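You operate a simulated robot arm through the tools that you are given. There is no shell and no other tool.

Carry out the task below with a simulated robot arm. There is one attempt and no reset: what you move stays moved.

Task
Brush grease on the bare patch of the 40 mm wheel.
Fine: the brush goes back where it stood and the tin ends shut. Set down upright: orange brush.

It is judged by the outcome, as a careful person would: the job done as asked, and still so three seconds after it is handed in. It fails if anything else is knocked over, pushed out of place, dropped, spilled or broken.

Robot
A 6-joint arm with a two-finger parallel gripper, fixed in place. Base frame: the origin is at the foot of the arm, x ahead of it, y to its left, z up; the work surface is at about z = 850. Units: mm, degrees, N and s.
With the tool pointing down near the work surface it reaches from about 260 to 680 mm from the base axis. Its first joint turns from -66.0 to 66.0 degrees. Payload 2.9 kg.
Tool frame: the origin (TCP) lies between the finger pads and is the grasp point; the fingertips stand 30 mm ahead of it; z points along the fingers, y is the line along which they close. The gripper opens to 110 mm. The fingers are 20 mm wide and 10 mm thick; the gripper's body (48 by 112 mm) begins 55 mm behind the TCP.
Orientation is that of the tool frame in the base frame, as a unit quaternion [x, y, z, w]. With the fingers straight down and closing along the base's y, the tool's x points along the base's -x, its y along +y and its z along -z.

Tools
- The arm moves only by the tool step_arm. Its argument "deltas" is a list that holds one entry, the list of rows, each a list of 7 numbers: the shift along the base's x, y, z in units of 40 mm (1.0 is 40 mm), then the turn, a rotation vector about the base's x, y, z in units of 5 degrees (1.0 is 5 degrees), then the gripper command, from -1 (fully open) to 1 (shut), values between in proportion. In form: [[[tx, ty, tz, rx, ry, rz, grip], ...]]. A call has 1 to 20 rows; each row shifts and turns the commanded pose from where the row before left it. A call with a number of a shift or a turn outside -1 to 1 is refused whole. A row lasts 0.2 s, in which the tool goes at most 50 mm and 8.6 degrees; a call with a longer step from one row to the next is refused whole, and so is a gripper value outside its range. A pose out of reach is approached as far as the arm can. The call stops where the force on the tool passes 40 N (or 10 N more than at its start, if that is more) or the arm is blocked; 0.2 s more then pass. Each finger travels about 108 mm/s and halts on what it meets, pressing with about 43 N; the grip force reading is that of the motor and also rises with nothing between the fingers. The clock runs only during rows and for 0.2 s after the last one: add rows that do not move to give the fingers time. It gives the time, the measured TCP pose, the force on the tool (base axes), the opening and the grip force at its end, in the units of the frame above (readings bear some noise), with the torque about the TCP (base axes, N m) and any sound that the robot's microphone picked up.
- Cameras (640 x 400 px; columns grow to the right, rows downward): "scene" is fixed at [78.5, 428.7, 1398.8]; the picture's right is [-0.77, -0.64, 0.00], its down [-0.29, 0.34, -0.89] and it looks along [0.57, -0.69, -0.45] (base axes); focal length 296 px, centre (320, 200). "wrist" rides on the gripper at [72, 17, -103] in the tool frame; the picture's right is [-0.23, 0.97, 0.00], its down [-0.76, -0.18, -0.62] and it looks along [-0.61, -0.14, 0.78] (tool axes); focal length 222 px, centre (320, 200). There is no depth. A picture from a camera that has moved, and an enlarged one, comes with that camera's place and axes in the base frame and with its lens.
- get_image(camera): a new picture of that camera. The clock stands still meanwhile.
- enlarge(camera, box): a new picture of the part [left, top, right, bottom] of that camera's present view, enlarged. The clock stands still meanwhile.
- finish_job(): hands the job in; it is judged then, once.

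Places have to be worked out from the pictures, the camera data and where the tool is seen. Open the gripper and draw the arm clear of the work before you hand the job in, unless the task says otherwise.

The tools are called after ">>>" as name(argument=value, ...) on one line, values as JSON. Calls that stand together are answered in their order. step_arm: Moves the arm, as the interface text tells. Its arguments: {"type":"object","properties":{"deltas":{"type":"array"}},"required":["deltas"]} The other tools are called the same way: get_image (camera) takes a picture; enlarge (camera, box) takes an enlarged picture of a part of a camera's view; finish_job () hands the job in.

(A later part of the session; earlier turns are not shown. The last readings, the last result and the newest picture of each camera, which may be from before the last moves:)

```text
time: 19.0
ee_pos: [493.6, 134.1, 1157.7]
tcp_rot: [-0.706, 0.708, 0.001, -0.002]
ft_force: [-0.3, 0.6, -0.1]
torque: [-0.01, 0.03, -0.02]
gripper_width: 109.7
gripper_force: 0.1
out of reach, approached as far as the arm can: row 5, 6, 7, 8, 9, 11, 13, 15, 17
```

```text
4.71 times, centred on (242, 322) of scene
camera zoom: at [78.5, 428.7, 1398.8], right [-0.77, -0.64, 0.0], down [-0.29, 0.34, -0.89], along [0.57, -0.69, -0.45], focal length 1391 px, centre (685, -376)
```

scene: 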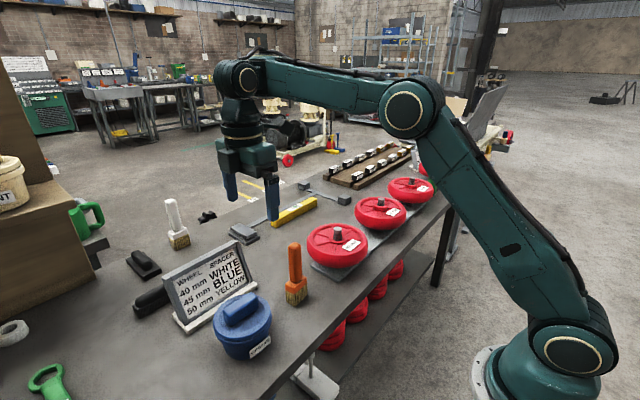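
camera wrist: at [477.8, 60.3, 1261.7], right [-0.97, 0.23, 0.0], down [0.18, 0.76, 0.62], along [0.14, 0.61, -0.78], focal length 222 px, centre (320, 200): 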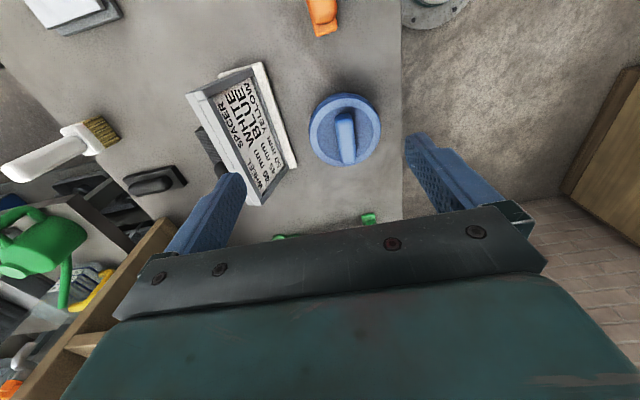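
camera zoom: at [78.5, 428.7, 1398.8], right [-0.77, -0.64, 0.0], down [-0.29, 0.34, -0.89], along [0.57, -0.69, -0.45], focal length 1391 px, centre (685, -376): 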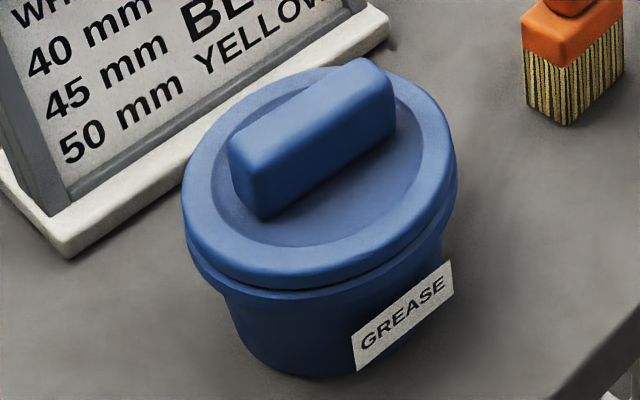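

The knob is a bar about 60 mm long along y and 22 mm wide, centred near (468, 198), top about z 962. I descend above it with the fingers open along x, then re-check.

>>> step_arm(deltas=[[[-0.128, 0.32, -0.74, 0, 0, 0, -1], [-0.128, 0.32, -0.74, 0, 0, 0, -1], [-0.128, 0.32, -0.74, 0, 0, 0, -1], [-0.128, 0.32, -0.74, 0, 0, 0, -1], [-0.128, 0.32, -0.74, 0, 0, 0, -1], [0, 0, 0, 0, 0, 0, -1]]])

>>> get_image(camera="wrist")

>>> enlarge(camera="scene", box=[180, 230, 320, 370])

```text
time: 20.4
ee_pos: [539.2, 223.5, 1065.2]
tcp_rot: [-0.707, 0.707, 0.0, -0.002]
ft_force: [0.1, -0.2, -0.5]
torque: [0.01, -0.01, 0.0]
gripper_width: 110.0
gripper_force: 0.0
out of reach, approached as far as the arm can: row 1, 2, 3, 4, 5
```

```text
taken
camera wrist: at [523.5, 150.7, 1169.3], right [-0.97, 0.23, 0.0], down [0.18, 0.76, 0.62], along [0.14, 0.61, -0.78], focal length 222 px, centre (320, 200)
```

wrist: 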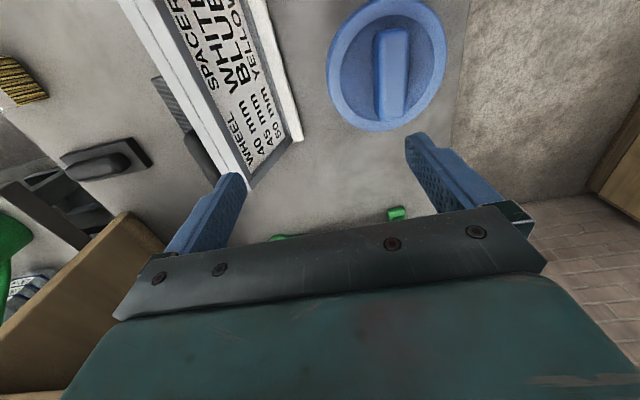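

```text
2.86 times, centred on (250, 300) of scene
camera zoom: at [78.5, 428.7, 1398.8], right [-0.77, -0.64, 0.0], down [-0.29, 0.34, -0.89], along [0.57, -0.69, -0.45], focal length 845 px, centre (520, -86)
```

zoom: 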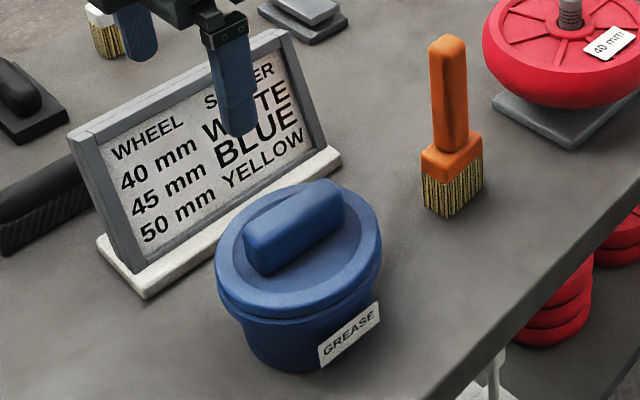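

The arm drifted off the commanded spot (now at 539, 224, 1065; out-of-reach in this wrist posture), so I don't continue down. I rise and turn the tool back to its original yaw, where the arm moved freely.

>>> step_arm(deltas=[[[0, 0, 0.7, 0, 0, 0, -1], [0, 0, 0.7, 0, 0, -1, -1], [0, 0, 0.3, 0, 0, -1, -1], [0, 0, 0, 0, 0, -1, -1], [0, 0, 0, 0, 0, -1, -1], [0, 0, 0, 0, 0, -1, -1]]])

```text
time: 21.8
ee_pos: [538.7, 221.2, 1135.6]
tcp_rot: [-0.537, 0.844, 0.0, 0.001]
ft_force: [1.0, 0.4, -0.2]
torque: [0.02, -0.01, 0.0]
gripper_width: 109.8
gripper_force: 0.1
```

That moved as commanded. I continue turning back to yaw 0 and come in toward x 440.

>>> step_arm(deltas=[[[0, 0, 0, 0, 0, -1, -1], [0, 0, 0, 0, 0, -1, -1], [0, 0, 0, 0, 0, -1, -1], [-0.2, -0.05, 0, 0, 0, -1, -1], [-0.2, -0.05, 0, 0, 0, -1, -1], [-0.2, -0.05, 0, 0, 0, -1, -1], [-0.2, -0.05, 0, 0, 0, -1, -1], [-0.2, -0.05, 0, 0, 0, -1, -1], [-0.2, -0.05, 0, 0, 0, -1, -1], [-0.2, -0.05, 0, 0, 0, -1, -1], [-0.2, -0.05, 0, 0, 0, -1, -1], [-0.2, -0.05, 0, 0, 0, -1, -1], [-0.2, -0.05, 0, 0, 0, -1, -1], [0, 0, 0, 0, 0, 0, -1]]])

>>> get_image(camera="wrist")

>>> get_image(camera="scene")

```text
time: 24.8
ee_pos: [475.0, 209.0, 1151.7]
tcp_rot: [0.001, 1.0, 0.0, -0.002]
ft_force: [1.2, 0.3, -0.2]
torque: [0.0, 0.02, -0.03]
gripper_width: 109.7
gripper_force: 0.0
out of reach, approached as far as the arm can: row 10, 11, 12, 13
```

```text
taken
camera wrist: at [402.6, 225.2, 1255.9], right [0.23, 0.97, 0.0], down [0.76, -0.18, 0.62], along [0.6, -0.14, -0.78], focal length 222 px, centre (320, 200)
```

wrist: 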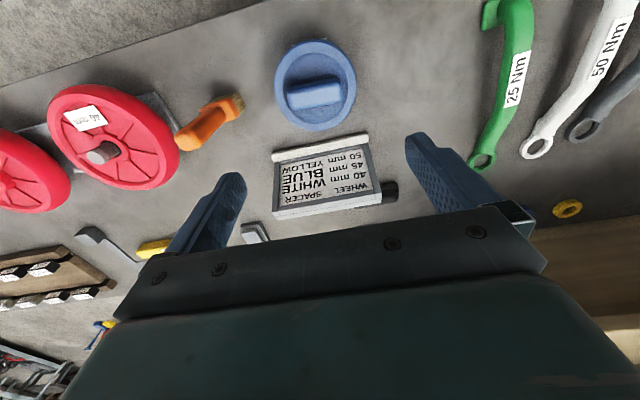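

```text
taken
```

scene: 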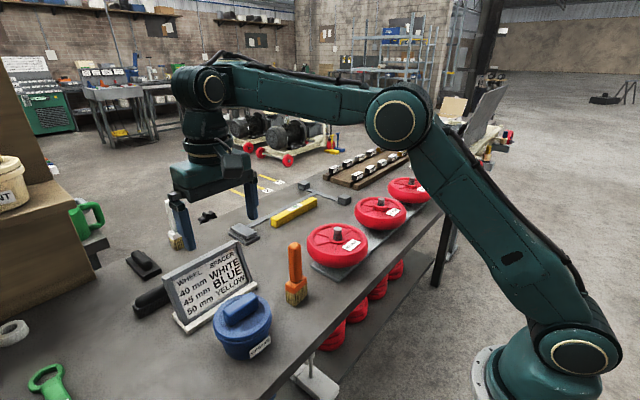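

The arm again stopped short of the commanded spot. I move back toward the known-good start pose (373, 143, 1220) to recover a free posture.

>>> step_arm(deltas=[[[-0.3, -0.2, 0.25, 0, 0, 0, -1], [-0.3, -0.2, 0.25, 0, 0, 0, -1], [-0.3, -0.2, 0.25, 0, 0, 0, -1], [-0.3, -0.2, 0.25, 0, 0, 0, -1], [-0.3, -0.2, 0.25, 0, 0, 0, -1], [-0.3, -0.2, 0.25, 0, 0, 0, -1], [-0.3, -0.2, 0.2, 0, 0, 0, -1], [-0.3, -0.2, 0, 0, 0, 0, -1], [-0.15, 0, 0, 0, 0, 0, -1], [0, 0, 0, 0, 0, 0, -1]]])

>>> get_image(camera="scene")

```text
time: 27.0
ee_pos: [375.4, 146.4, 1227.6]
tcp_rot: [0.0, 1.0, 0.001, -0.002]
ft_force: [-0.5, -0.1, 0.4]
torque: [0.02, 0.0, -0.01]
gripper_width: 109.8
gripper_force: 0.0
out of reach, approached as far as the arm can: row 2, 8
```

```text
taken
```

scene: 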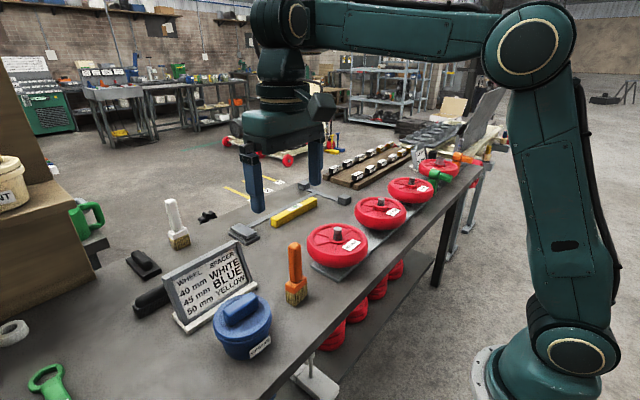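

I'm back near the start pose but the arm's posture differs from the start picture. I test with an idle row and a small downward move to see whether it tracks commands exactly here.

>>> step_arm(deltas=[[[0, 0, 0, 0, 0, 0, -1], [0, 0, 0, 0, 0, 0, -1]]])

>>> step_arm(deltas=[[[0, 0, -0.5, 0, 0, 0, -1], [0, 0, -0.5, 0, 0, 0, -1], [0, 0, 0, 0, 0, 0, -1]]])

>>> step_arm(deltas=[[[0.5, 0, 0, 0, 0, 0, -1], [0.5, 0, 0, 0, 0, 0, -1], [0, 0, 0, 0, 0, 0, -1]]])

```text
time: 27.6
ee_pos: [376.6, 147.5, 1226.8]
tcp_rot: [0.0, 1.0, 0.0, -0.003]
ft_force: [-0.9, 0.0, -0.1]
torque: [-0.01, 0.0, 0.01]
gripper_width: 110.1
gripper_force: 0.1
```

```text
time: 28.4
ee_pos: [391.5, 152.9, 1220.8]
tcp_rot: [0.0, 1.0, 0.0, -0.001]
ft_force: [0.0, 0.6, 0.8]
torque: [0.01, 0.0, -0.01]
gripper_width: 109.9
gripper_force: 0.1
out of reach, approached as far as the arm can: row 1, 2
```

```text
time: 29.2
ee_pos: [432.0, 152.1, 1218.2]
tcp_rot: [0.0, 1.0, 0.0, 0.0]
ft_force: [-0.5, 0.5, 0.0]
torque: [-0.01, 0.03, 0.05]
gripper_width: 109.9
gripper_force: 0.1
```

Downward motion is blocked here although it was free at the start: the wrist seems to have flipped posture. I enlarge the arm to understand its joints.

>>> get_image(camera="scene")

>>> enlarge(camera="scene", box=[180, 0, 380, 160])

>>> enlarge(camera="scene", box=[380, 0, 640, 160])

```text
taken
```

scene: 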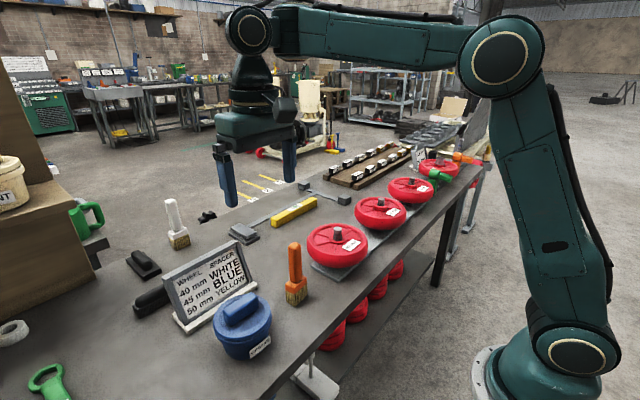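

```text
2.50 times, centred on (280, 80) of scene
camera zoom: at [78.5, 428.7, 1398.8], right [-0.77, -0.64, 0.0], down [-0.29, 0.34, -0.89], along [0.57, -0.69, -0.45], focal length 739 px, centre (420, 500)
```

zoom: 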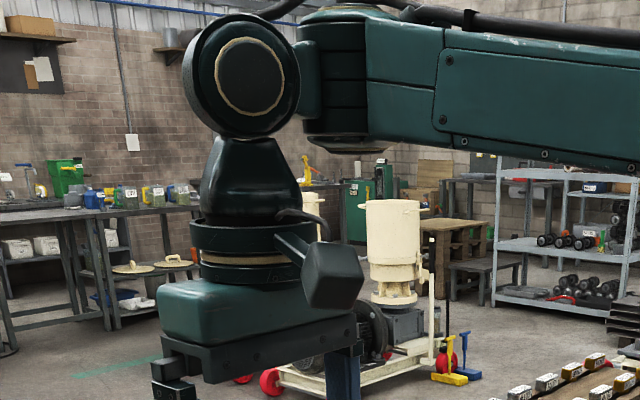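

```text
2.46 times, centred on (510, 80) of scene
camera zoom: at [78.5, 428.7, 1398.8], right [-0.77, -0.64, 0.0], down [-0.29, 0.34, -0.89], along [0.57, -0.69, -0.45], focal length 728 px, centre (-148, 495)
```

zoom: 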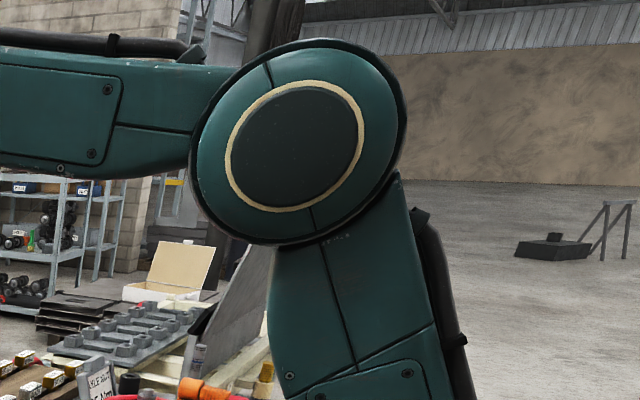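

The forearm sits level while the tool points straight down, which looks like a wrist singularity with the fourth joint turned away. I try very small downward steps to see whether the arm can unwind itself.

>>> step_arm(deltas=[[[0, 0, -0.05, 0, 0, 0, -1], [0, 0, -0.05, 0, 0, 0, -1], [0, 0, -0.05, 0, 0, 0, -1], [0, 0, -0.05, 0, 0, 0, -1], [0, 0, -0.05, 0, 0, 0, -1], [0, 0, -0.05, 0, 0, 0, -1], [0, 0, -0.05, 0, 0, 0, -1], [0, 0, -0.05, 0, 0, 0, -1], [0, 0, -0.05, 0, 0, 0, -1], [0, 0, -0.05, 0, 0, 0, -1], [0, 0, -0.05, 0, 0, 0, -1], [0, 0, -0.05, 0, 0, 0, -1], [0, 0, -0.05, 0, 0, 0, -1], [0, 0, -0.05, 0, 0, 0, -1], [0, 0, -0.05, 0, 0, 0, -1], [0, 0, -0.05, 0, 0, 0, -1], [0, 0, -0.05, 0, 0, 0, -1], [0, 0, -0.05, 0, 0, 0, -1], [0, 0, -0.05, 0, 0, 0, -1], [0, 0, -0.05, 0, 0, 0, -1]]])

```text
time: 33.4
ee_pos: [441.0, 155.3, 1194.7]
tcp_rot: [0.0, 1.0, 0.0, -0.002]
ft_force: [0.2, 1.0, -0.8]
torque: [-0.01, -0.02, 0.0]
gripper_width: 110.0
gripper_force: 0.2
out of reach, approached as far as the arm can: row 11, 13, 14, 17, 18
```

From the wrist cap's offset in the pictures I judge joint 4 is turned about +40° at the singularity; turning the tool about -z here should unwind it. I rotate by -75° in place, high above the bench, and check.

>>> step_arm(deltas=[[[0, 0, 0, 0, 0, -1, -1], [0, 0, 0, 0, 0, -1, -1], [0, 0, 0, 0, 0, -1, -1], [0, 0, 0, 0, 0, -1, -1], [0, 0, 0, 0, 0, -1, -1], [0, 0, 0, 0, 0, -1, -1], [0, 0, 0, 0, 0, -1, -1], [0, 0, 0, 0, 0, -1, -1], [0, 0, 0, 0, 0, -1, -1], [0, 0, 0, 0, 0, -1, -1], [0, 0, 0, 0, 0, 0, -1]]])

>>> enlarge(camera="scene", box=[160, 0, 400, 160])

>>> get_image(camera="scene")

```text
time: 35.8
ee_pos: [440.4, 153.5, 1195.5]
tcp_rot: [0.423, 0.906, 0.0, 0.0]
ft_force: [0.0, -0.1, -0.8]
torque: [0.0, 0.04, 0.01]
gripper_width: 109.8
gripper_force: 0.1
out of reach, approached as far as the arm can: row 8
```

```text
2.50 times, centred on (280, 80) of scene
camera zoom: at [78.5, 428.7, 1398.8], right [-0.77, -0.64, 0.0], down [-0.29, 0.34, -0.89], along [0.57, -0.69, -0.45], focal length 739 px, centre (420, 500)
```

zoom: 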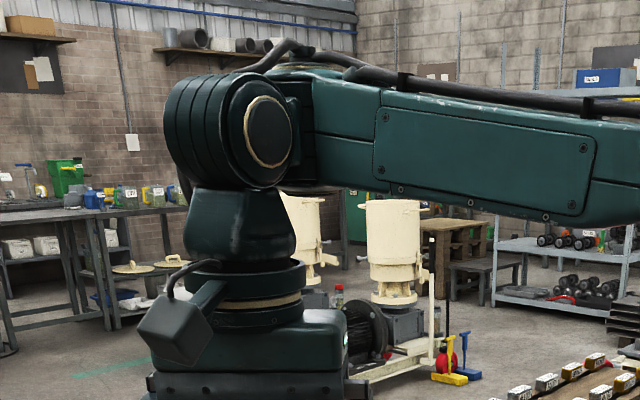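

```text
taken
```

scene: 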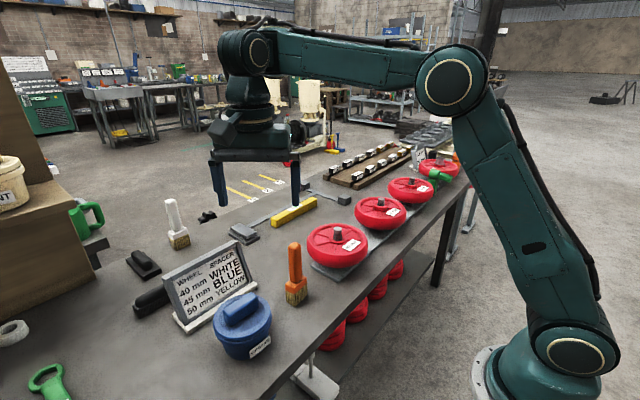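

The wrist cap turned further away, so the sense is the opposite one: I rotate the other way (+), past yaw 0, and watch the cap come back square to the arm.

>>> step_arm(deltas=[[[0, 0, 0, 0, 0, 1, -1], [0, 0, 0, 0, 0, 1, -1], [0, 0, 0, 0, 0, 1, -1], [0, 0, 0, 0, 0, 1, -1], [0, 0, 0, 0, 0, 1, -1], [0, 0, 0, 0, 0, 1, -1], [0, 0, 0, 0, 0, 1, -1], [0, 0, 0, 0, 0, 1, -1], [0, 0, 0, 0, 0, 1, -1], [0, 0, 0, 0, 0, 1, -1], [0, 0, 0, 0, 0, 1, -1], [0, 0, 0, 0, 0, 1, -1], [0, 0, 0, 0, 0, 1, -1], [0, 0, 0, 0, 0, 1, -1], [0, 0, 0, 0, 0, 1, -1], [0, 0, 0, 0, 0, 1, -1], [0, 0, 0, 0, 0, 0, -1]]])

>>> enlarge(camera="scene", box=[160, 0, 400, 160])

>>> get_image(camera="scene")

```text
time: 39.4
ee_pos: [438.8, 156.2, 1194.8]
tcp_rot: [-0.26, 0.966, -0.001, -0.001]
ft_force: [0.1, -0.1, 1.0]
torque: [-0.01, 0.01, 0.01]
gripper_width: 110.1
gripper_force: 0.0
```

```text
2.50 times, centred on (280, 80) of scene
camera zoom: at [78.5, 428.7, 1398.8], right [-0.77, -0.64, 0.0], down [-0.29, 0.34, -0.89], along [0.57, -0.69, -0.45], focal length 739 px, centre (420, 500)
```

zoom: 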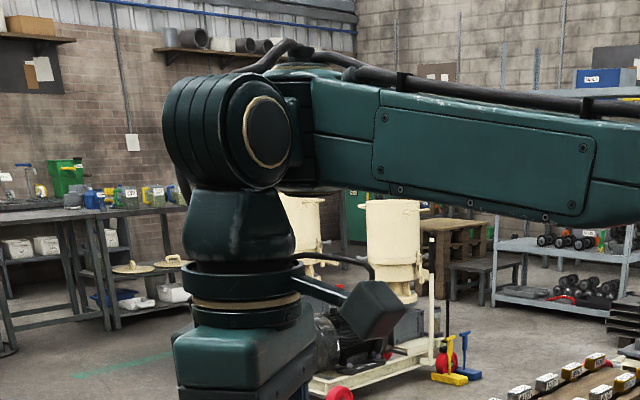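

```text
taken
```

scene: 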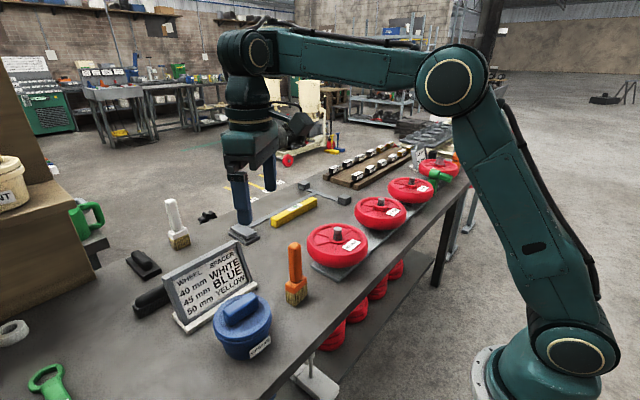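

The turn was taken entirely by the last joint, so the fourth joint depends on radius and height. I push radially outward until the neck straightens, after which going down should fold the forearm the normal way.

>>> step_arm(deltas=[[[0.1413, 0.05, 0, 0, 0, 0, -1], [0.1413, 0.05, 0, 0, 0, 0, -1], [0.1413, 0.05, 0, 0, 0, 0, -1], [0.1413, 0.05, 0, 0, 0, 0, -1], [0.1413, 0.05, 0, 0, 0, 0, -1], [0.1413, 0.05, 0, 0, 0, 0, -1], [0.1413, 0.05, 0, 0, 0, 0, -1], [0.1413, 0.05, 0, 0, 0, 0, -1], [0.1413, 0.05, 0, 0, 0, 0, -1], [0.1413, 0.05, 0, 0, 0, 0, -1], [0.1413, 0.05, 0, 0, 0, 0, -1], [0.1413, 0.05, 0, 0, 0, 0, -1], [0, 0, 0, 0, 0, 0, -1]]])

>>> enlarge(camera="scene", box=[160, 0, 400, 160])

```text
time: 42.2
ee_pos: [509.6, 178.6, 1193.2]
tcp_rot: [-0.259, 0.966, 0.0, 0.001]
ft_force: [0.1, 1.0, 0.1]
torque: [-0.02, -0.02, -0.02]
gripper_width: 110.0
gripper_force: 0.1
```

```text
2.50 times, centred on (280, 80) of scene
camera zoom: at [78.5, 428.7, 1398.8], right [-0.77, -0.64, 0.0], down [-0.29, 0.34, -0.89], along [0.57, -0.69, -0.45], focal length 739 px, centre (420, 500)
```

zoom: 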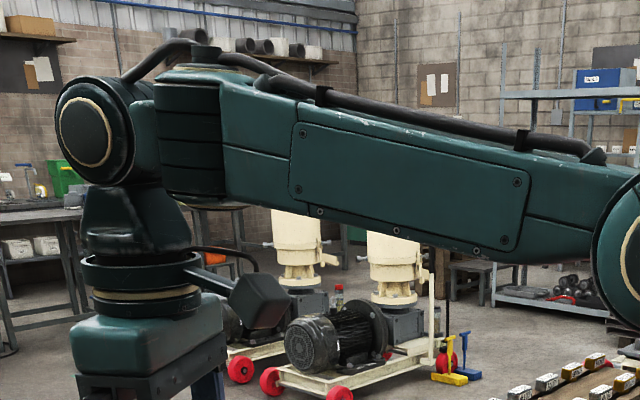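

The neck now looks straight (cap facing sideways again). I go straight down in small steps and check whether the arm tracks.

>>> step_arm(deltas=[[[0, 0, -0.15, 0, 0, 0, -1], [0, 0, -0.15, 0, 0, 0, -1], [0, 0, -0.15, 0, 0, 0, -1], [0, 0, -0.15, 0, 0, 0, -1], [0, 0, -0.15, 0, 0, 0, -1], [0, 0, -0.15, 0, 0, 0, -1], [0, 0, -0.15, 0, 0, 0, -1], [0, 0, -0.15, 0, 0, 0, -1], [0, 0, -0.15, 0, 0, 0, -1], [0, 0, -0.15, 0, 0, 0, -1], [0, 0, -0.15, 0, 0, 0, -1], [0, 0, -0.15, 0, 0, 0, -1], [0, 0, -0.15, 0, 0, 0, -1], [0, 0, -0.15, 0, 0, 0, -1], [0, 0, 0, 0, 0, 0, -1]]])

>>> enlarge(camera="scene", box=[120, 0, 400, 180])

```text
time: 45.4
ee_pos: [509.0, 179.8, 1110.4]
tcp_rot: [-0.258, 0.966, 0.0, 0.0]
ft_force: [-0.3, -0.4, -0.6]
torque: [0.0, -0.01, 0.02]
gripper_width: 110.1
gripper_force: 0.1
```

```text
2.22 times, centred on (260, 90) of scene
camera zoom: at [78.5, 428.7, 1398.8], right [-0.77, -0.64, 0.0], down [-0.29, 0.34, -0.89], along [0.57, -0.69, -0.45], focal length 657 px, centre (453, 444)
```

zoom: 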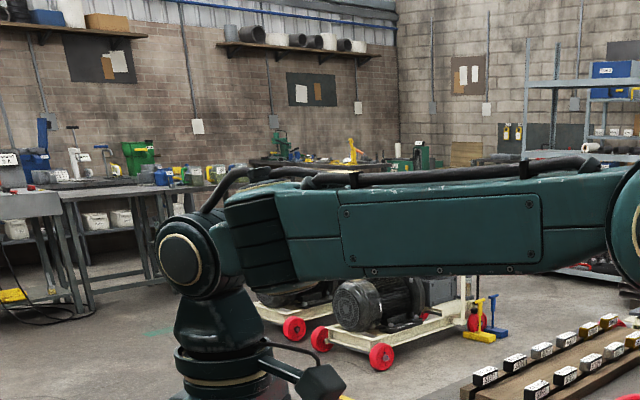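

The arm tracks properly again (509, 180, 1110) with the forearm folded the normal way. From now on I stay well below that boundary; I turn to yaw 90 and come over the tin's knob.

>>> step_arm(deltas=[[[0, 0, 0, 0, 0, 1, -1], [0, 0, 0, 0, 0, 1, -1], [0, 0, 0, 0, 0, 1, -1], [0, 0, 0, 0, 0, 1, -1], [-0.1, 0.05, -0.15, 0, 0, 1, -1], [-0.1, 0.05, -0.15, 0, 0, 1, -1], [-0.1, 0.05, -0.15, 0, 0, 1, -1], [-0.1, 0.05, -0.15, 0, 0, 1, -1], [-0.1, 0.05, -0.15, 0, 0, 1, -1], [-0.1, 0.05, -0.15, 0, 0, 1, -1], [-0.1, 0.05, -0.15, 0, 0, 1, -1], [-0.1, 0.05, -0.15, 0, 0, 1, -1], [-0.1, 0.05, -0.15, 0, 0, 0, -1], [0, 0, 0, 0, 0, 0, -1]]])

>>> get_image(camera="wrist")

>>> get_image(camera="scene")

```text
time: 48.4
ee_pos: [473.3, 196.0, 1057.1]
tcp_rot: [0.708, -0.706, 0.0, 0.001]
ft_force: [0.5, -0.6, -0.4]
torque: [0.0, -0.01, -0.01]
gripper_width: 110.0
gripper_force: 0.0
```

```text
taken
camera wrist: at [457.3, 123.2, 1159.9], right [-0.97, 0.23, 0.0], down [0.18, 0.76, 0.62], along [0.14, 0.61, -0.78], focal length 222 px, centre (320, 200)
```

wrist: 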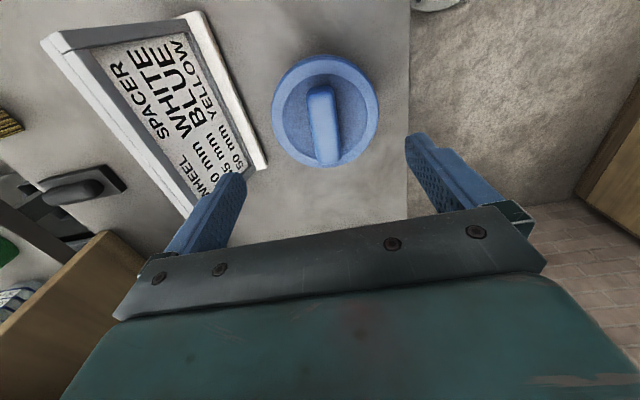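

```text
taken
```

scene: 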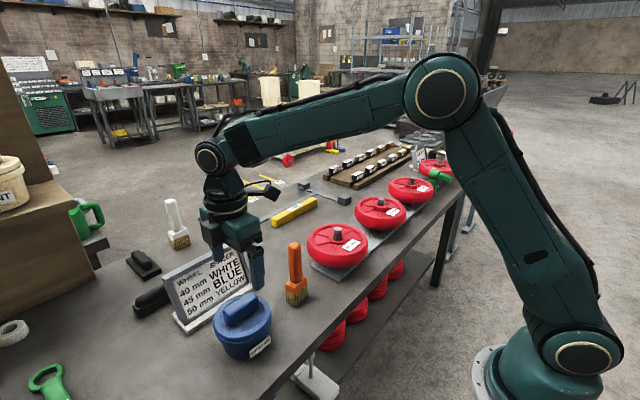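

The knob appears almost directly below the TCP. I enlarge to fine-tune.

>>> enlarge(camera="wrist", box=[265, 50, 385, 175])

```text
3.20 times, centred on (325, 112) of wrist
camera zoom: at [457.3, 123.2, 1159.9], right [-0.97, 0.23, 0.0], down [0.18, 0.76, 0.62], along [0.14, 0.61, -0.78], focal length 711 px, centre (304, 480)
```

zoom: 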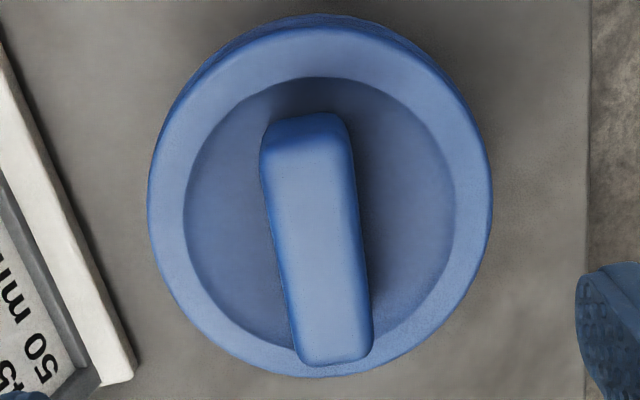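

Knob centre is about (469, 199), top z about 962, turned about -4° from y. I align and descend to z 990, then check.

>>> step_arm(deltas=[[[-0.05, 0.04, -0.5, 0, 0, -0.7, -1], [-0.05, 0.04, -0.5, 0, 0, 0, -1], [0, 0, -0.5, 0, 0, 0, -1], [0, 0, -0.18, 0, 0, 0, -1], [0, 0, 0, 0, 0, 0, -1]]])

>>> get_image(camera="wrist")

>>> enlarge(camera="scene", box=[180, 230, 300, 370])

```text
time: 49.6
ee_pos: [470.3, 199.8, 989.0]
tcp_rot: [-0.685, 0.729, 0.0, 0.0]
ft_force: [-0.1, 0.1, 0.0]
torque: [0.0, -0.02, 0.0]
gripper_width: 110.0
gripper_force: 0.1
```

```text
taken
camera wrist: at [448.5, 127.8, 1092.3], right [-0.96, 0.29, 0.0], down [0.22, 0.75, 0.62], along [0.18, 0.6, -0.78], focal length 222 px, centre (320, 200)
```

wrist: 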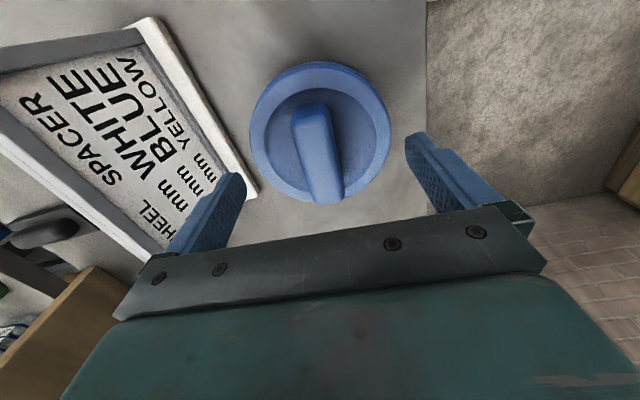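

```text
2.86 times, centred on (240, 300) of scene
camera zoom: at [78.5, 428.7, 1398.8], right [-0.77, -0.64, 0.0], down [-0.29, 0.34, -0.89], along [0.57, -0.69, -0.45], focal length 845 px, centre (549, -86)
```

zoom: 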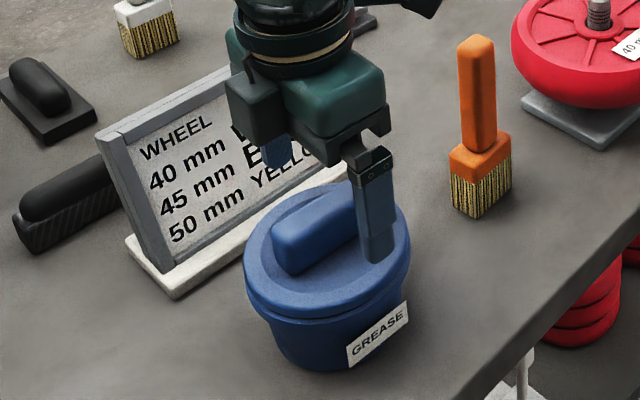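

Knob centre now estimated (468, 198). I descend to z 978 (tips about 948, above the lid rim) and close the fingers on the knob.

>>> step_arm(deltas=[[[-0.05, -0.03, -0.28, 0, 0, -0.4, -1], [0, 0, 0, 0, 0, 0, -1], [0, 0, 0, 0, 0, 0, 0.2], [0, 0, 0, 0, 0, 0, 1], [0, 0, 0, 0, 0, 0, 1], [0, 0, 0, 0, 0, 0, 1], [0, 0, 0, 0, 0, 0, 1]]])

>>> get_image(camera="wrist")

>>> enlarge(camera="scene", box=[180, 230, 300, 370])

```text
time: 51.2
ee_pos: [466.5, 200.4, 978.7]
tcp_rot: [-0.673, 0.74, 0.0, 0.0]
ft_force: [-0.4, -0.3, -0.6]
torque: [-0.01, 0.02, -0.01]
gripper_width: 25.1
gripper_force: 43.0
heard: snap
```

```text
taken
camera wrist: at [442.4, 128.4, 1082.3], right [-0.95, 0.32, 0.0], down [0.25, 0.74, 0.62], along [0.2, 0.59, -0.78], focal length 222 px, centre (320, 200)
```

wrist: 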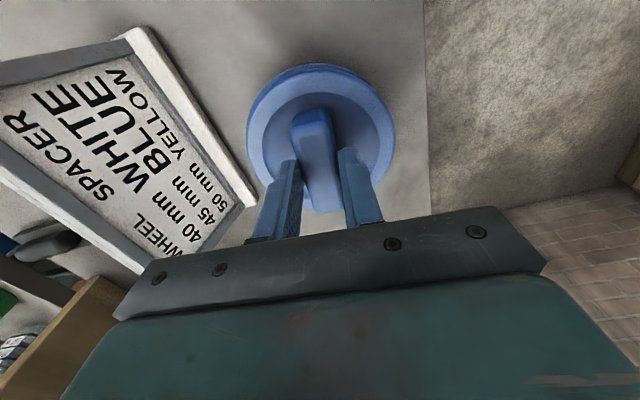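

```text
2.86 times, centred on (240, 300) of scene
camera zoom: at [78.5, 428.7, 1398.8], right [-0.77, -0.64, 0.0], down [-0.29, 0.34, -0.89], along [0.57, -0.69, -0.45], focal length 845 px, centre (549, -86)
```

zoom: 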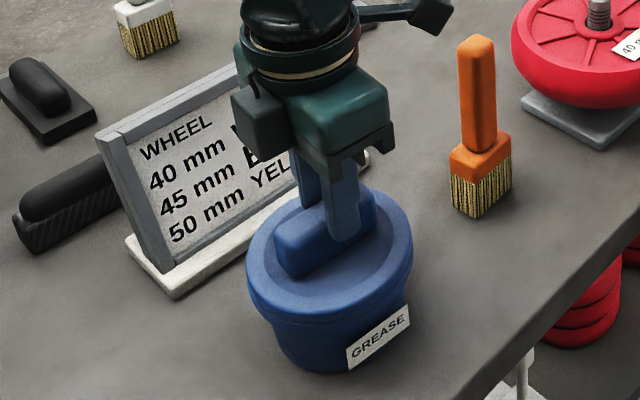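

The grip holds the knob (25 mm opening); a snap was heard, perhaps the lid's catch. I lift slowly by 12 mm and watch the force and whether the tin stays.

>>> step_arm(deltas=[[[0, 0, 0.1, 0, 0, 0, 1], [0, 0, 0.1, 0, 0, 0, 1], [0, 0, 0.1, 0, 0, 0, 1], [0, 0, 0, 0, 0, 0, 1]]])

>>> enlarge(camera="scene", box=[180, 230, 300, 370])

```text
time: 52.2
ee_pos: [465.5, 199.6, 991.2]
tcp_rot: [-0.672, 0.74, 0.0, 0.0]
ft_force: [-0.3, 0.1, -0.6]
torque: [-0.02, -0.01, -0.01]
gripper_width: 25.0
gripper_force: 42.9
```

```text
2.86 times, centred on (240, 300) of scene
camera zoom: at [78.5, 428.7, 1398.8], right [-0.77, -0.64, 0.0], down [-0.29, 0.34, -0.89], along [0.57, -0.69, -0.45], focal length 845 px, centre (549, -86)
```

zoom: 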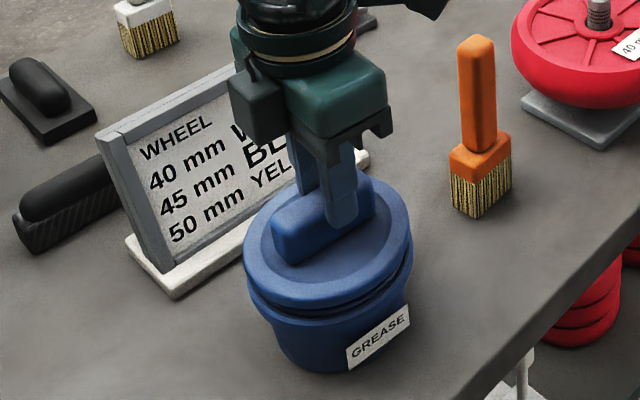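

The lid comes off freely and the tin stays. I lift higher and carry the lid to the clear bench at about (450, 340), then look.

>>> step_arm(deltas=[[[0, 0, 0.4, 0, 0, 0, 1], [0, 0, 0.4, 0, 0, 0, 1], [0, 0, 0.3, 0, 0, 0, 1], [-0.05, 0.4, 0, 0, 0, 0, 1], [-0.05, 0.5, 0, 0, 0, 0, 1], [-0.05, 0.5, 0, 0, 0, 0, 1], [-0.05, 0.5, 0, 0, 0, 0, 1], [-0.05, 0.5, 0, 0, 0, 0, 1], [-0.05, 0.5, 0, 0, 0, 0, 1], [-0.05, 0.5, 0, 0, 0, 0, 1], [0, 0.1, 0, 0, 0, 0, 1], [0, 0, 0, 0, 0, 0, 1]]])

>>> get_image(camera="wrist")

>>> get_image(camera="scene")

>>> enlarge(camera="scene", box=[200, 280, 290, 370])

```text
time: 54.8
ee_pos: [453.4, 339.1, 1033.7]
tcp_rot: [-0.672, 0.741, 0.0, 0.0]
ft_force: [-0.9, -0.2, -0.8]
torque: [0.01, -0.03, 0.0]
gripper_width: 25.0
gripper_force: 43.3
```

```text
taken
camera wrist: at [429.5, 268.4, 1137.6], right [-0.95, 0.32, 0.0], down [0.25, 0.74, 0.62], along [0.2, 0.59, -0.78], focal length 222 px, centre (320, 200)
```

wrist: 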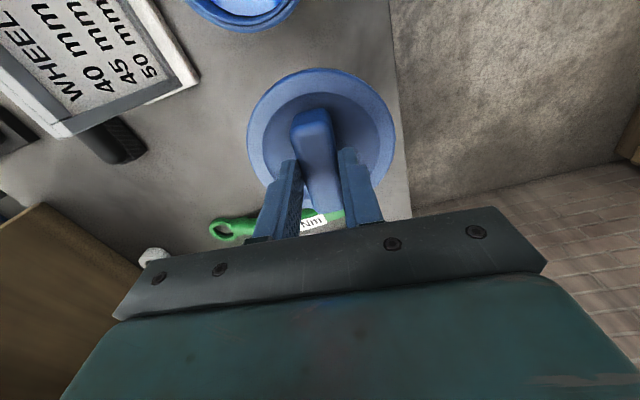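

```text
taken
```

scene: 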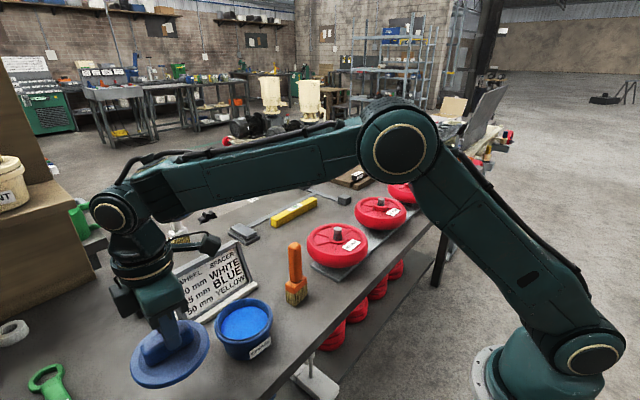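

```text
4.44 times, centred on (245, 325) of scene
camera zoom: at [78.5, 428.8, 1398.8], right [-0.77, -0.64, 0.0], down [-0.29, 0.34, -0.89], along [0.57, -0.69, -0.45], focal length 1314 px, centre (653, -356)
```

zoom: 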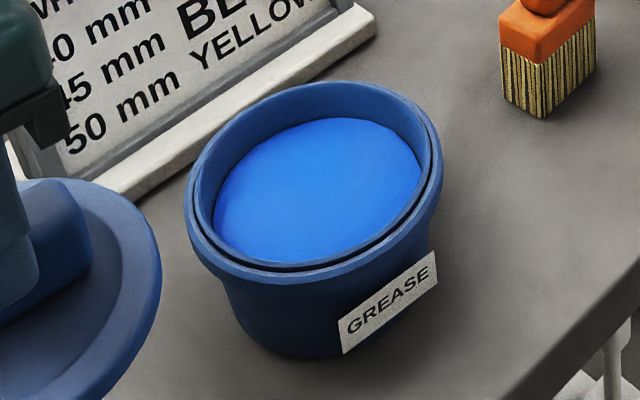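

The grease is bright blue. I lower the lid toward the bench at (453, 339), slowing near contact.

>>> step_arm(deltas=[[[0, 0, -0.7, 0, 0, 0, 1], [0, 0, -0.7, 0, 0, 0, 1], [0, 0, -0.7, 0, 0, 0, 1], [0, 0, -0.6, 0, 0, 0, 1], [0, 0, -0.2, 0, 0, 0, 1], [0, 0, 0, 0, 0, 0, 1]]])

>>> enlarge(camera="scene", box=[80, 270, 260, 400])

```text
time: 56.2
ee_pos: [453.0, 339.2, 917.0]
tcp_rot: [-0.672, 0.74, 0.0, 0.0]
ft_force: [0.5, -0.4, -2.0]
torque: [0.03, 0.01, -0.01]
gripper_width: 25.0
gripper_force: 42.6
```

```text
3.08 times, centred on (170, 335) of scene
camera zoom: at [78.5, 428.7, 1398.8], right [-0.77, -0.64, 0.0], down [-0.29, 0.34, -0.89], along [0.57, -0.69, -0.45], focal length 910 px, centre (782, -215)
```

zoom: 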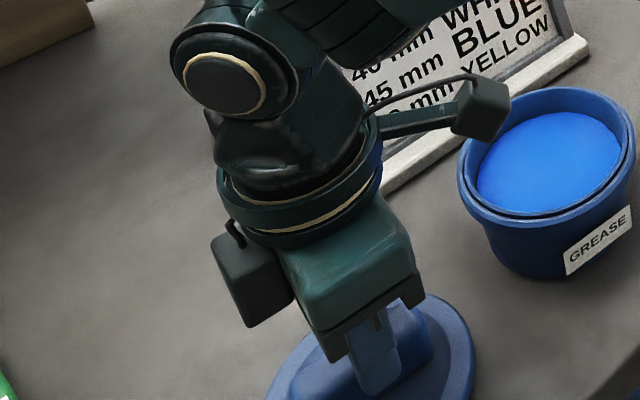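

No contact yet at z 917. I lower in small steps and watch the vertical force.

>>> step_arm(deltas=[[[0, 0, -0.08, 0, 0, 0, 1], [0, 0, -0.08, 0, 0, 0, 1], [0, 0, -0.08, 0, 0, 0, 1], [0, 0, 0, 0, 0, 0, 1]]])

>>> step_arm(deltas=[[[0, 0, -0.05, 0, 0, 0, 1], [0, 0, -0.05, 0, 0, 0, 1], [0, 0, 0, 0, 0, 0, 1]]])

```text
time: 57.2
ee_pos: [451.9, 337.2, 908.2]
tcp_rot: [-0.672, 0.74, 0.0, 0.001]
ft_force: [0.2, 1.0, -1.0]
torque: [-0.01, 0.0, 0.04]
gripper_width: 25.3
gripper_force: 43.2
```

```text
time: 58.1
ee_pos: [455.1, 340.0, 907.6]
tcp_rot: [-0.672, 0.74, 0.0, 0.001]
ft_force: [0.6, 0.1, 3.0]
torque: [0.17, 0.03, 0.04]
gripper_width: 25.3
gripper_force: 42.8
stopped in row 3: the force on the tool passed its limit at 41 N (the readings are from after the stop); the commanded pose is now the measured one
```

The lid rests on the bench (contact at z about 907). I open the fingers and rise clear.

>>> step_arm(deltas=[[[0, 0, 0, 0, 0, 0, 0.3], [0, 0, 0, 0, 0, 0, 0], [0, 0, 0, 0, 0, 0, 0], [0, 0, 0.3, 0, 0, 0, 0], [0, 0, 0.6, 0, 0, 0, 0], [0, 0, 0.8, 0, 0, 0, 0], [0, 0, 0.8, 0, 0, 0, 0], [0, 0, 0.8, 0, 0, 0, -0.5], [0, 0, 0, 0, 0, 0, -1]]])

>>> get_image(camera="wrist")

>>> get_image(camera="scene")

```text
time: 60.1
ee_pos: [457.2, 337.3, 1042.1]
tcp_rot: [-0.672, 0.74, 0.0, 0.002]
ft_force: [-0.1, -0.3, 0.0]
torque: [-0.01, 0.0, -0.01]
gripper_width: 110.1
gripper_force: 0.1
```

```text
taken
camera wrist: at [431.8, 267.6, 1145.4], right [-0.95, 0.32, 0.0], down [0.25, 0.74, 0.63], along [0.2, 0.59, -0.78], focal length 222 px, centre (320, 200)
```

wrist: 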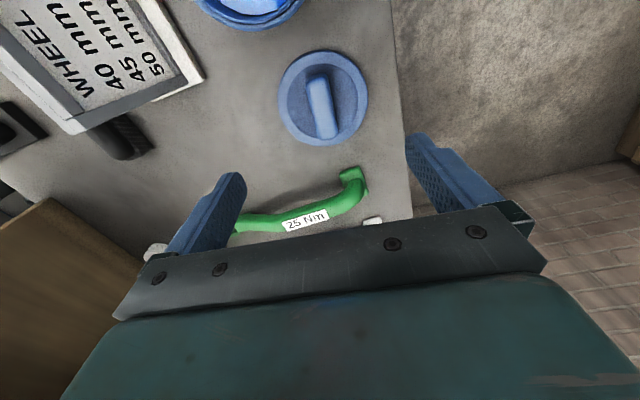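

```text
taken
```

scene: 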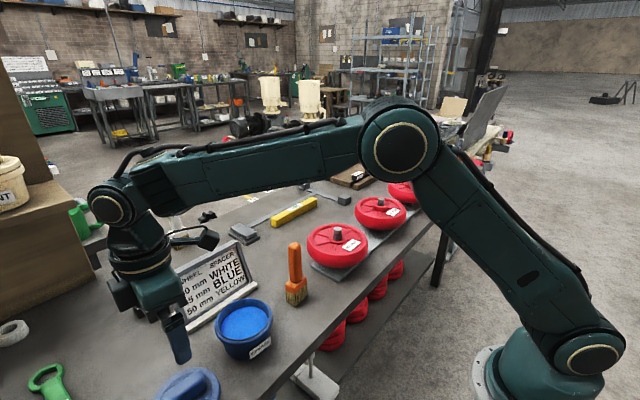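

The lid lies safely on the bench, and the open tin is undisturbed. Next I go above the brush (about 470, 45) at a safe height to see the handle's orientation.

>>> step_arm(deltas=[[[0, 0, 0.5, 0, 0, 0.5, -1], [0, 0, 0.5, 0, 0, 0.5, -1], [0.03, -0.6, 0.1, 0, 0, 0, -1], [0.03, -0.8, 0, 0, 0, 0, -1], [0.03, -0.8, 0, 0, 0, 0, -1], [0.03, -0.8, 0, 0, 0, 0, -1], [0.03, -0.8, 0, 0, 0, 0, -1], [0.03, -0.8, 0, 0, 0, 0, -1], [0.03, -0.8, 0, 0, 0, 0, -1], [0.03, -0.8, 0, 0, 0, 0, -1], [0, -0.5, 0, 0, 0, 0, -1], [0, 0, 0, 0, 0, 0, -1]]])

>>> get_image(camera="wrist")

```text
time: 62.7
ee_pos: [462.1, 71.5, 1085.3]
tcp_rot: [-0.705, 0.71, 0.0, 0.002]
ft_force: [0.0, 0.7, 0.2]
torque: [0.01, 0.01, 0.01]
gripper_width: 110.0
gripper_force: 0.1
```

```text
taken
camera wrist: at [445.2, -1.0, 1188.7], right [-0.97, 0.24, 0.0], down [0.18, 0.76, 0.63], along [0.15, 0.61, -0.78], focal length 222 px, centre (320, 200)
```

wrist: 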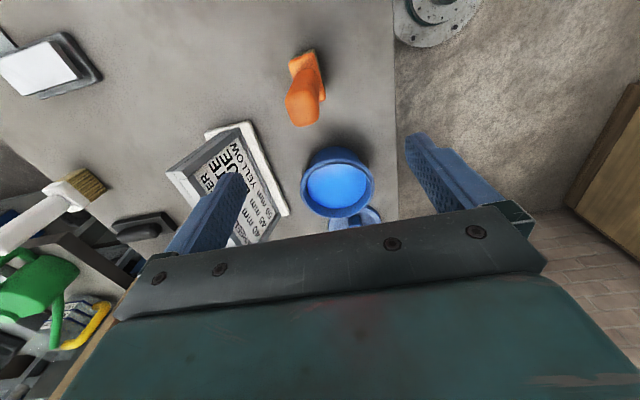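

>>> enlarge(camera="wrist", box=[270, 30, 350, 140])

>>> enlarge(camera="wrist", box=[280, 130, 400, 230])

```text
3.64 times, centred on (310, 85) of wrist
camera zoom: at [445.2, -1.0, 1188.7], right [-0.97, 0.24, 0.0], down [0.18, 0.76, 0.63], along [0.15, 0.61, -0.78], focal length 808 px, centre (356, 618)
```

zoom: 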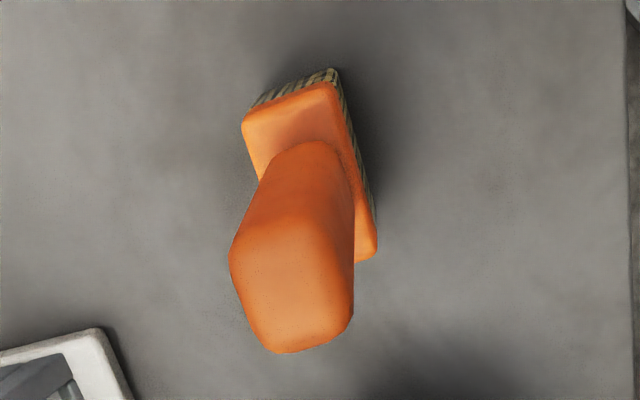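

```text
4.00 times, centred on (340, 180) of wrist
camera zoom: at [445.2, -1.0, 1188.7], right [-0.97, 0.24, 0.0], down [0.18, 0.76, 0.63], along [0.15, 0.61, -0.78], focal length 888 px, centre (240, 280)
```

zoom: 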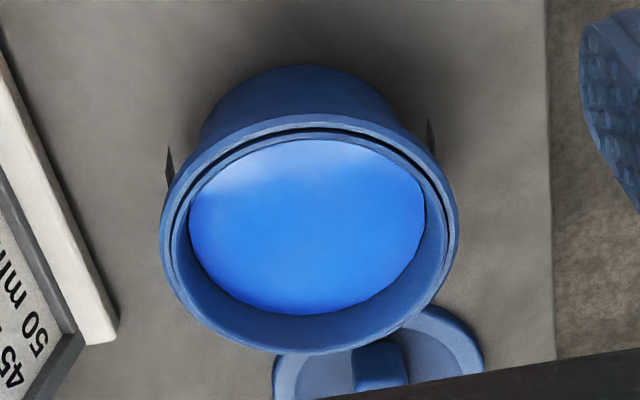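

Brush: handle top at about (470, 46), handle about 24 mm across x, head about 30 x 46 mm aligned with y. Grease level is about z 905. Before gripping it, I take a close top-down look at the 40 mm wheel in this posture.

>>> step_arm(deltas=[[[0, -0.8, 0, 0, 0, 0, -1], [0, -0.8, 0, 0, 0, 0, -1], [0, -0.8, 0, 0, 0, 0, -1], [0, -0.8, 0, 0, 0, 0, -1], [0, -0.4, -0.3, 0, 0, 0, -1], [0, 0, -0.3, 0, 0, 0, -1], [0, 0, 0, 0, 0, 0, -1]]])

>>> get_image(camera="wrist")

>>> enlarge(camera="wrist", box=[230, 0, 430, 140])

```text
time: 64.3
ee_pos: [463.3, -71.9, 1062.2]
tcp_rot: [-0.704, 0.71, 0.001, 0.003]
ft_force: [0.8, -0.9, 0.0]
torque: [-0.03, -0.01, -0.02]
gripper_width: 109.9
gripper_force: 0.0
```

```text
taken
camera wrist: at [445.0, -145.1, 1165.1], right [-0.97, 0.24, 0.0], down [0.18, 0.76, 0.63], along [0.15, 0.61, -0.78], focal length 222 px, centre (320, 200)
```

wrist: 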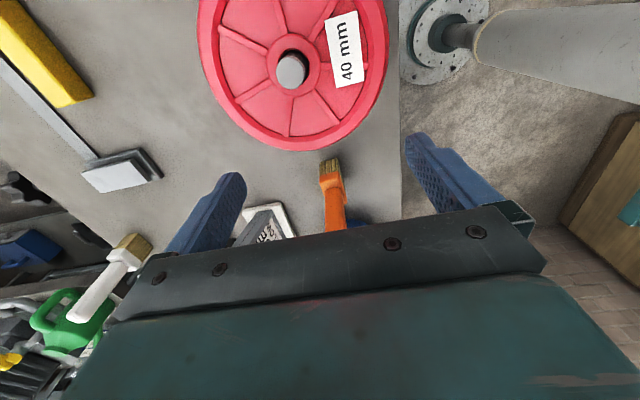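

```text
2.86 times, centred on (330, 70) of wrist
camera zoom: at [445.0, -145.1, 1165.1], right [-0.97, 0.24, 0.0], down [0.18, 0.76, 0.63], along [0.15, 0.61, -0.78], focal length 635 px, centre (291, 571)
```

zoom: 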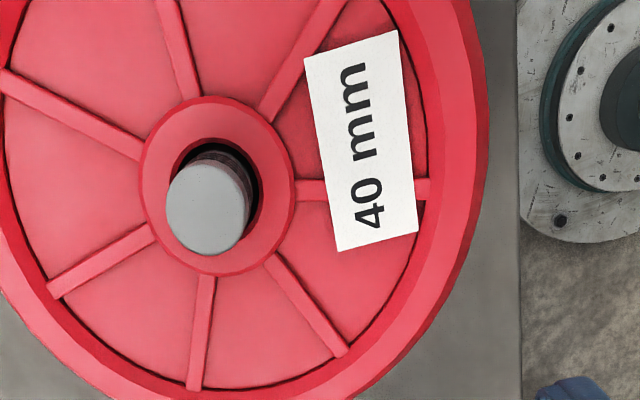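

The top view shows hub, ribs and faces all evenly red. I look closely at the tread facing the robot from the fixed camera, comparing 40 mm and 50 mm wheels.

>>> enlarge(camera="scene", box=[300, 215, 420, 275])

>>> enlarge(camera="scene", box=[335, 245, 375, 275])

>>> enlarge(camera="wrist", box=[190, 60, 400, 180])

```text
5.33 times, centred on (360, 245) of scene
camera zoom: at [78.5, 428.7, 1398.8], right [-0.77, -0.64, 0.0], down [-0.29, 0.34, -0.89], along [0.57, -0.69, -0.45], focal length 1577 px, centre (107, -40)
```

zoom: 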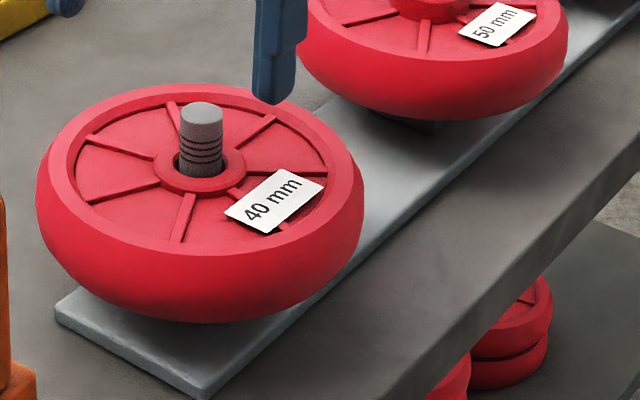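

```text
13.33 times, centred on (355, 260) of scene
camera zoom: at [78.5, 428.7, 1398.8], right [-0.77, -0.64, 0.0], down [-0.29, 0.34, -0.89], along [0.57, -0.69, -0.45], focal length 3942 px, centre (-147, -600)
```

zoom: 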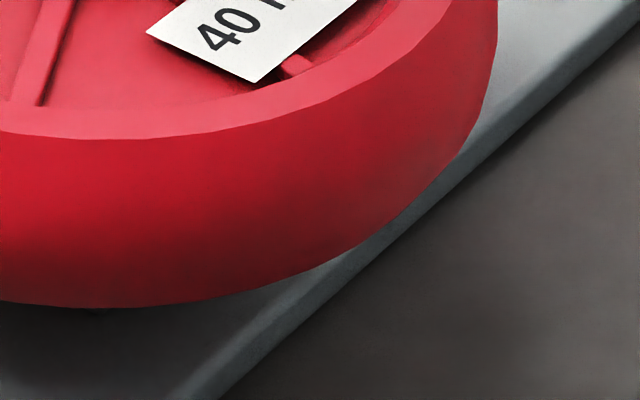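

```text
3.05 times, centred on (295, 120) of wrist
camera zoom: at [445.0, -145.1, 1165.1], right [-0.97, 0.24, 0.0], down [0.18, 0.76, 0.63], along [0.15, 0.61, -0.78], focal length 677 px, centre (396, 444)
```

zoom: 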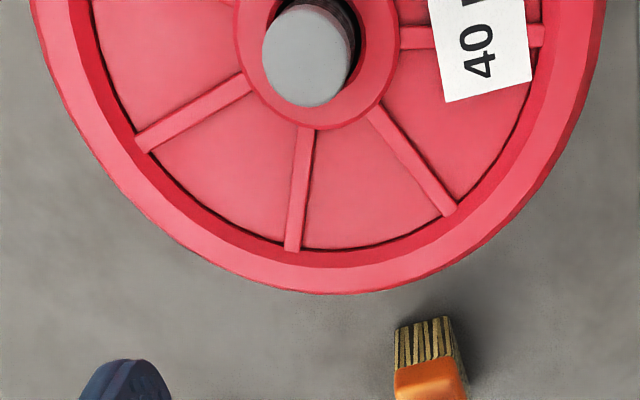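

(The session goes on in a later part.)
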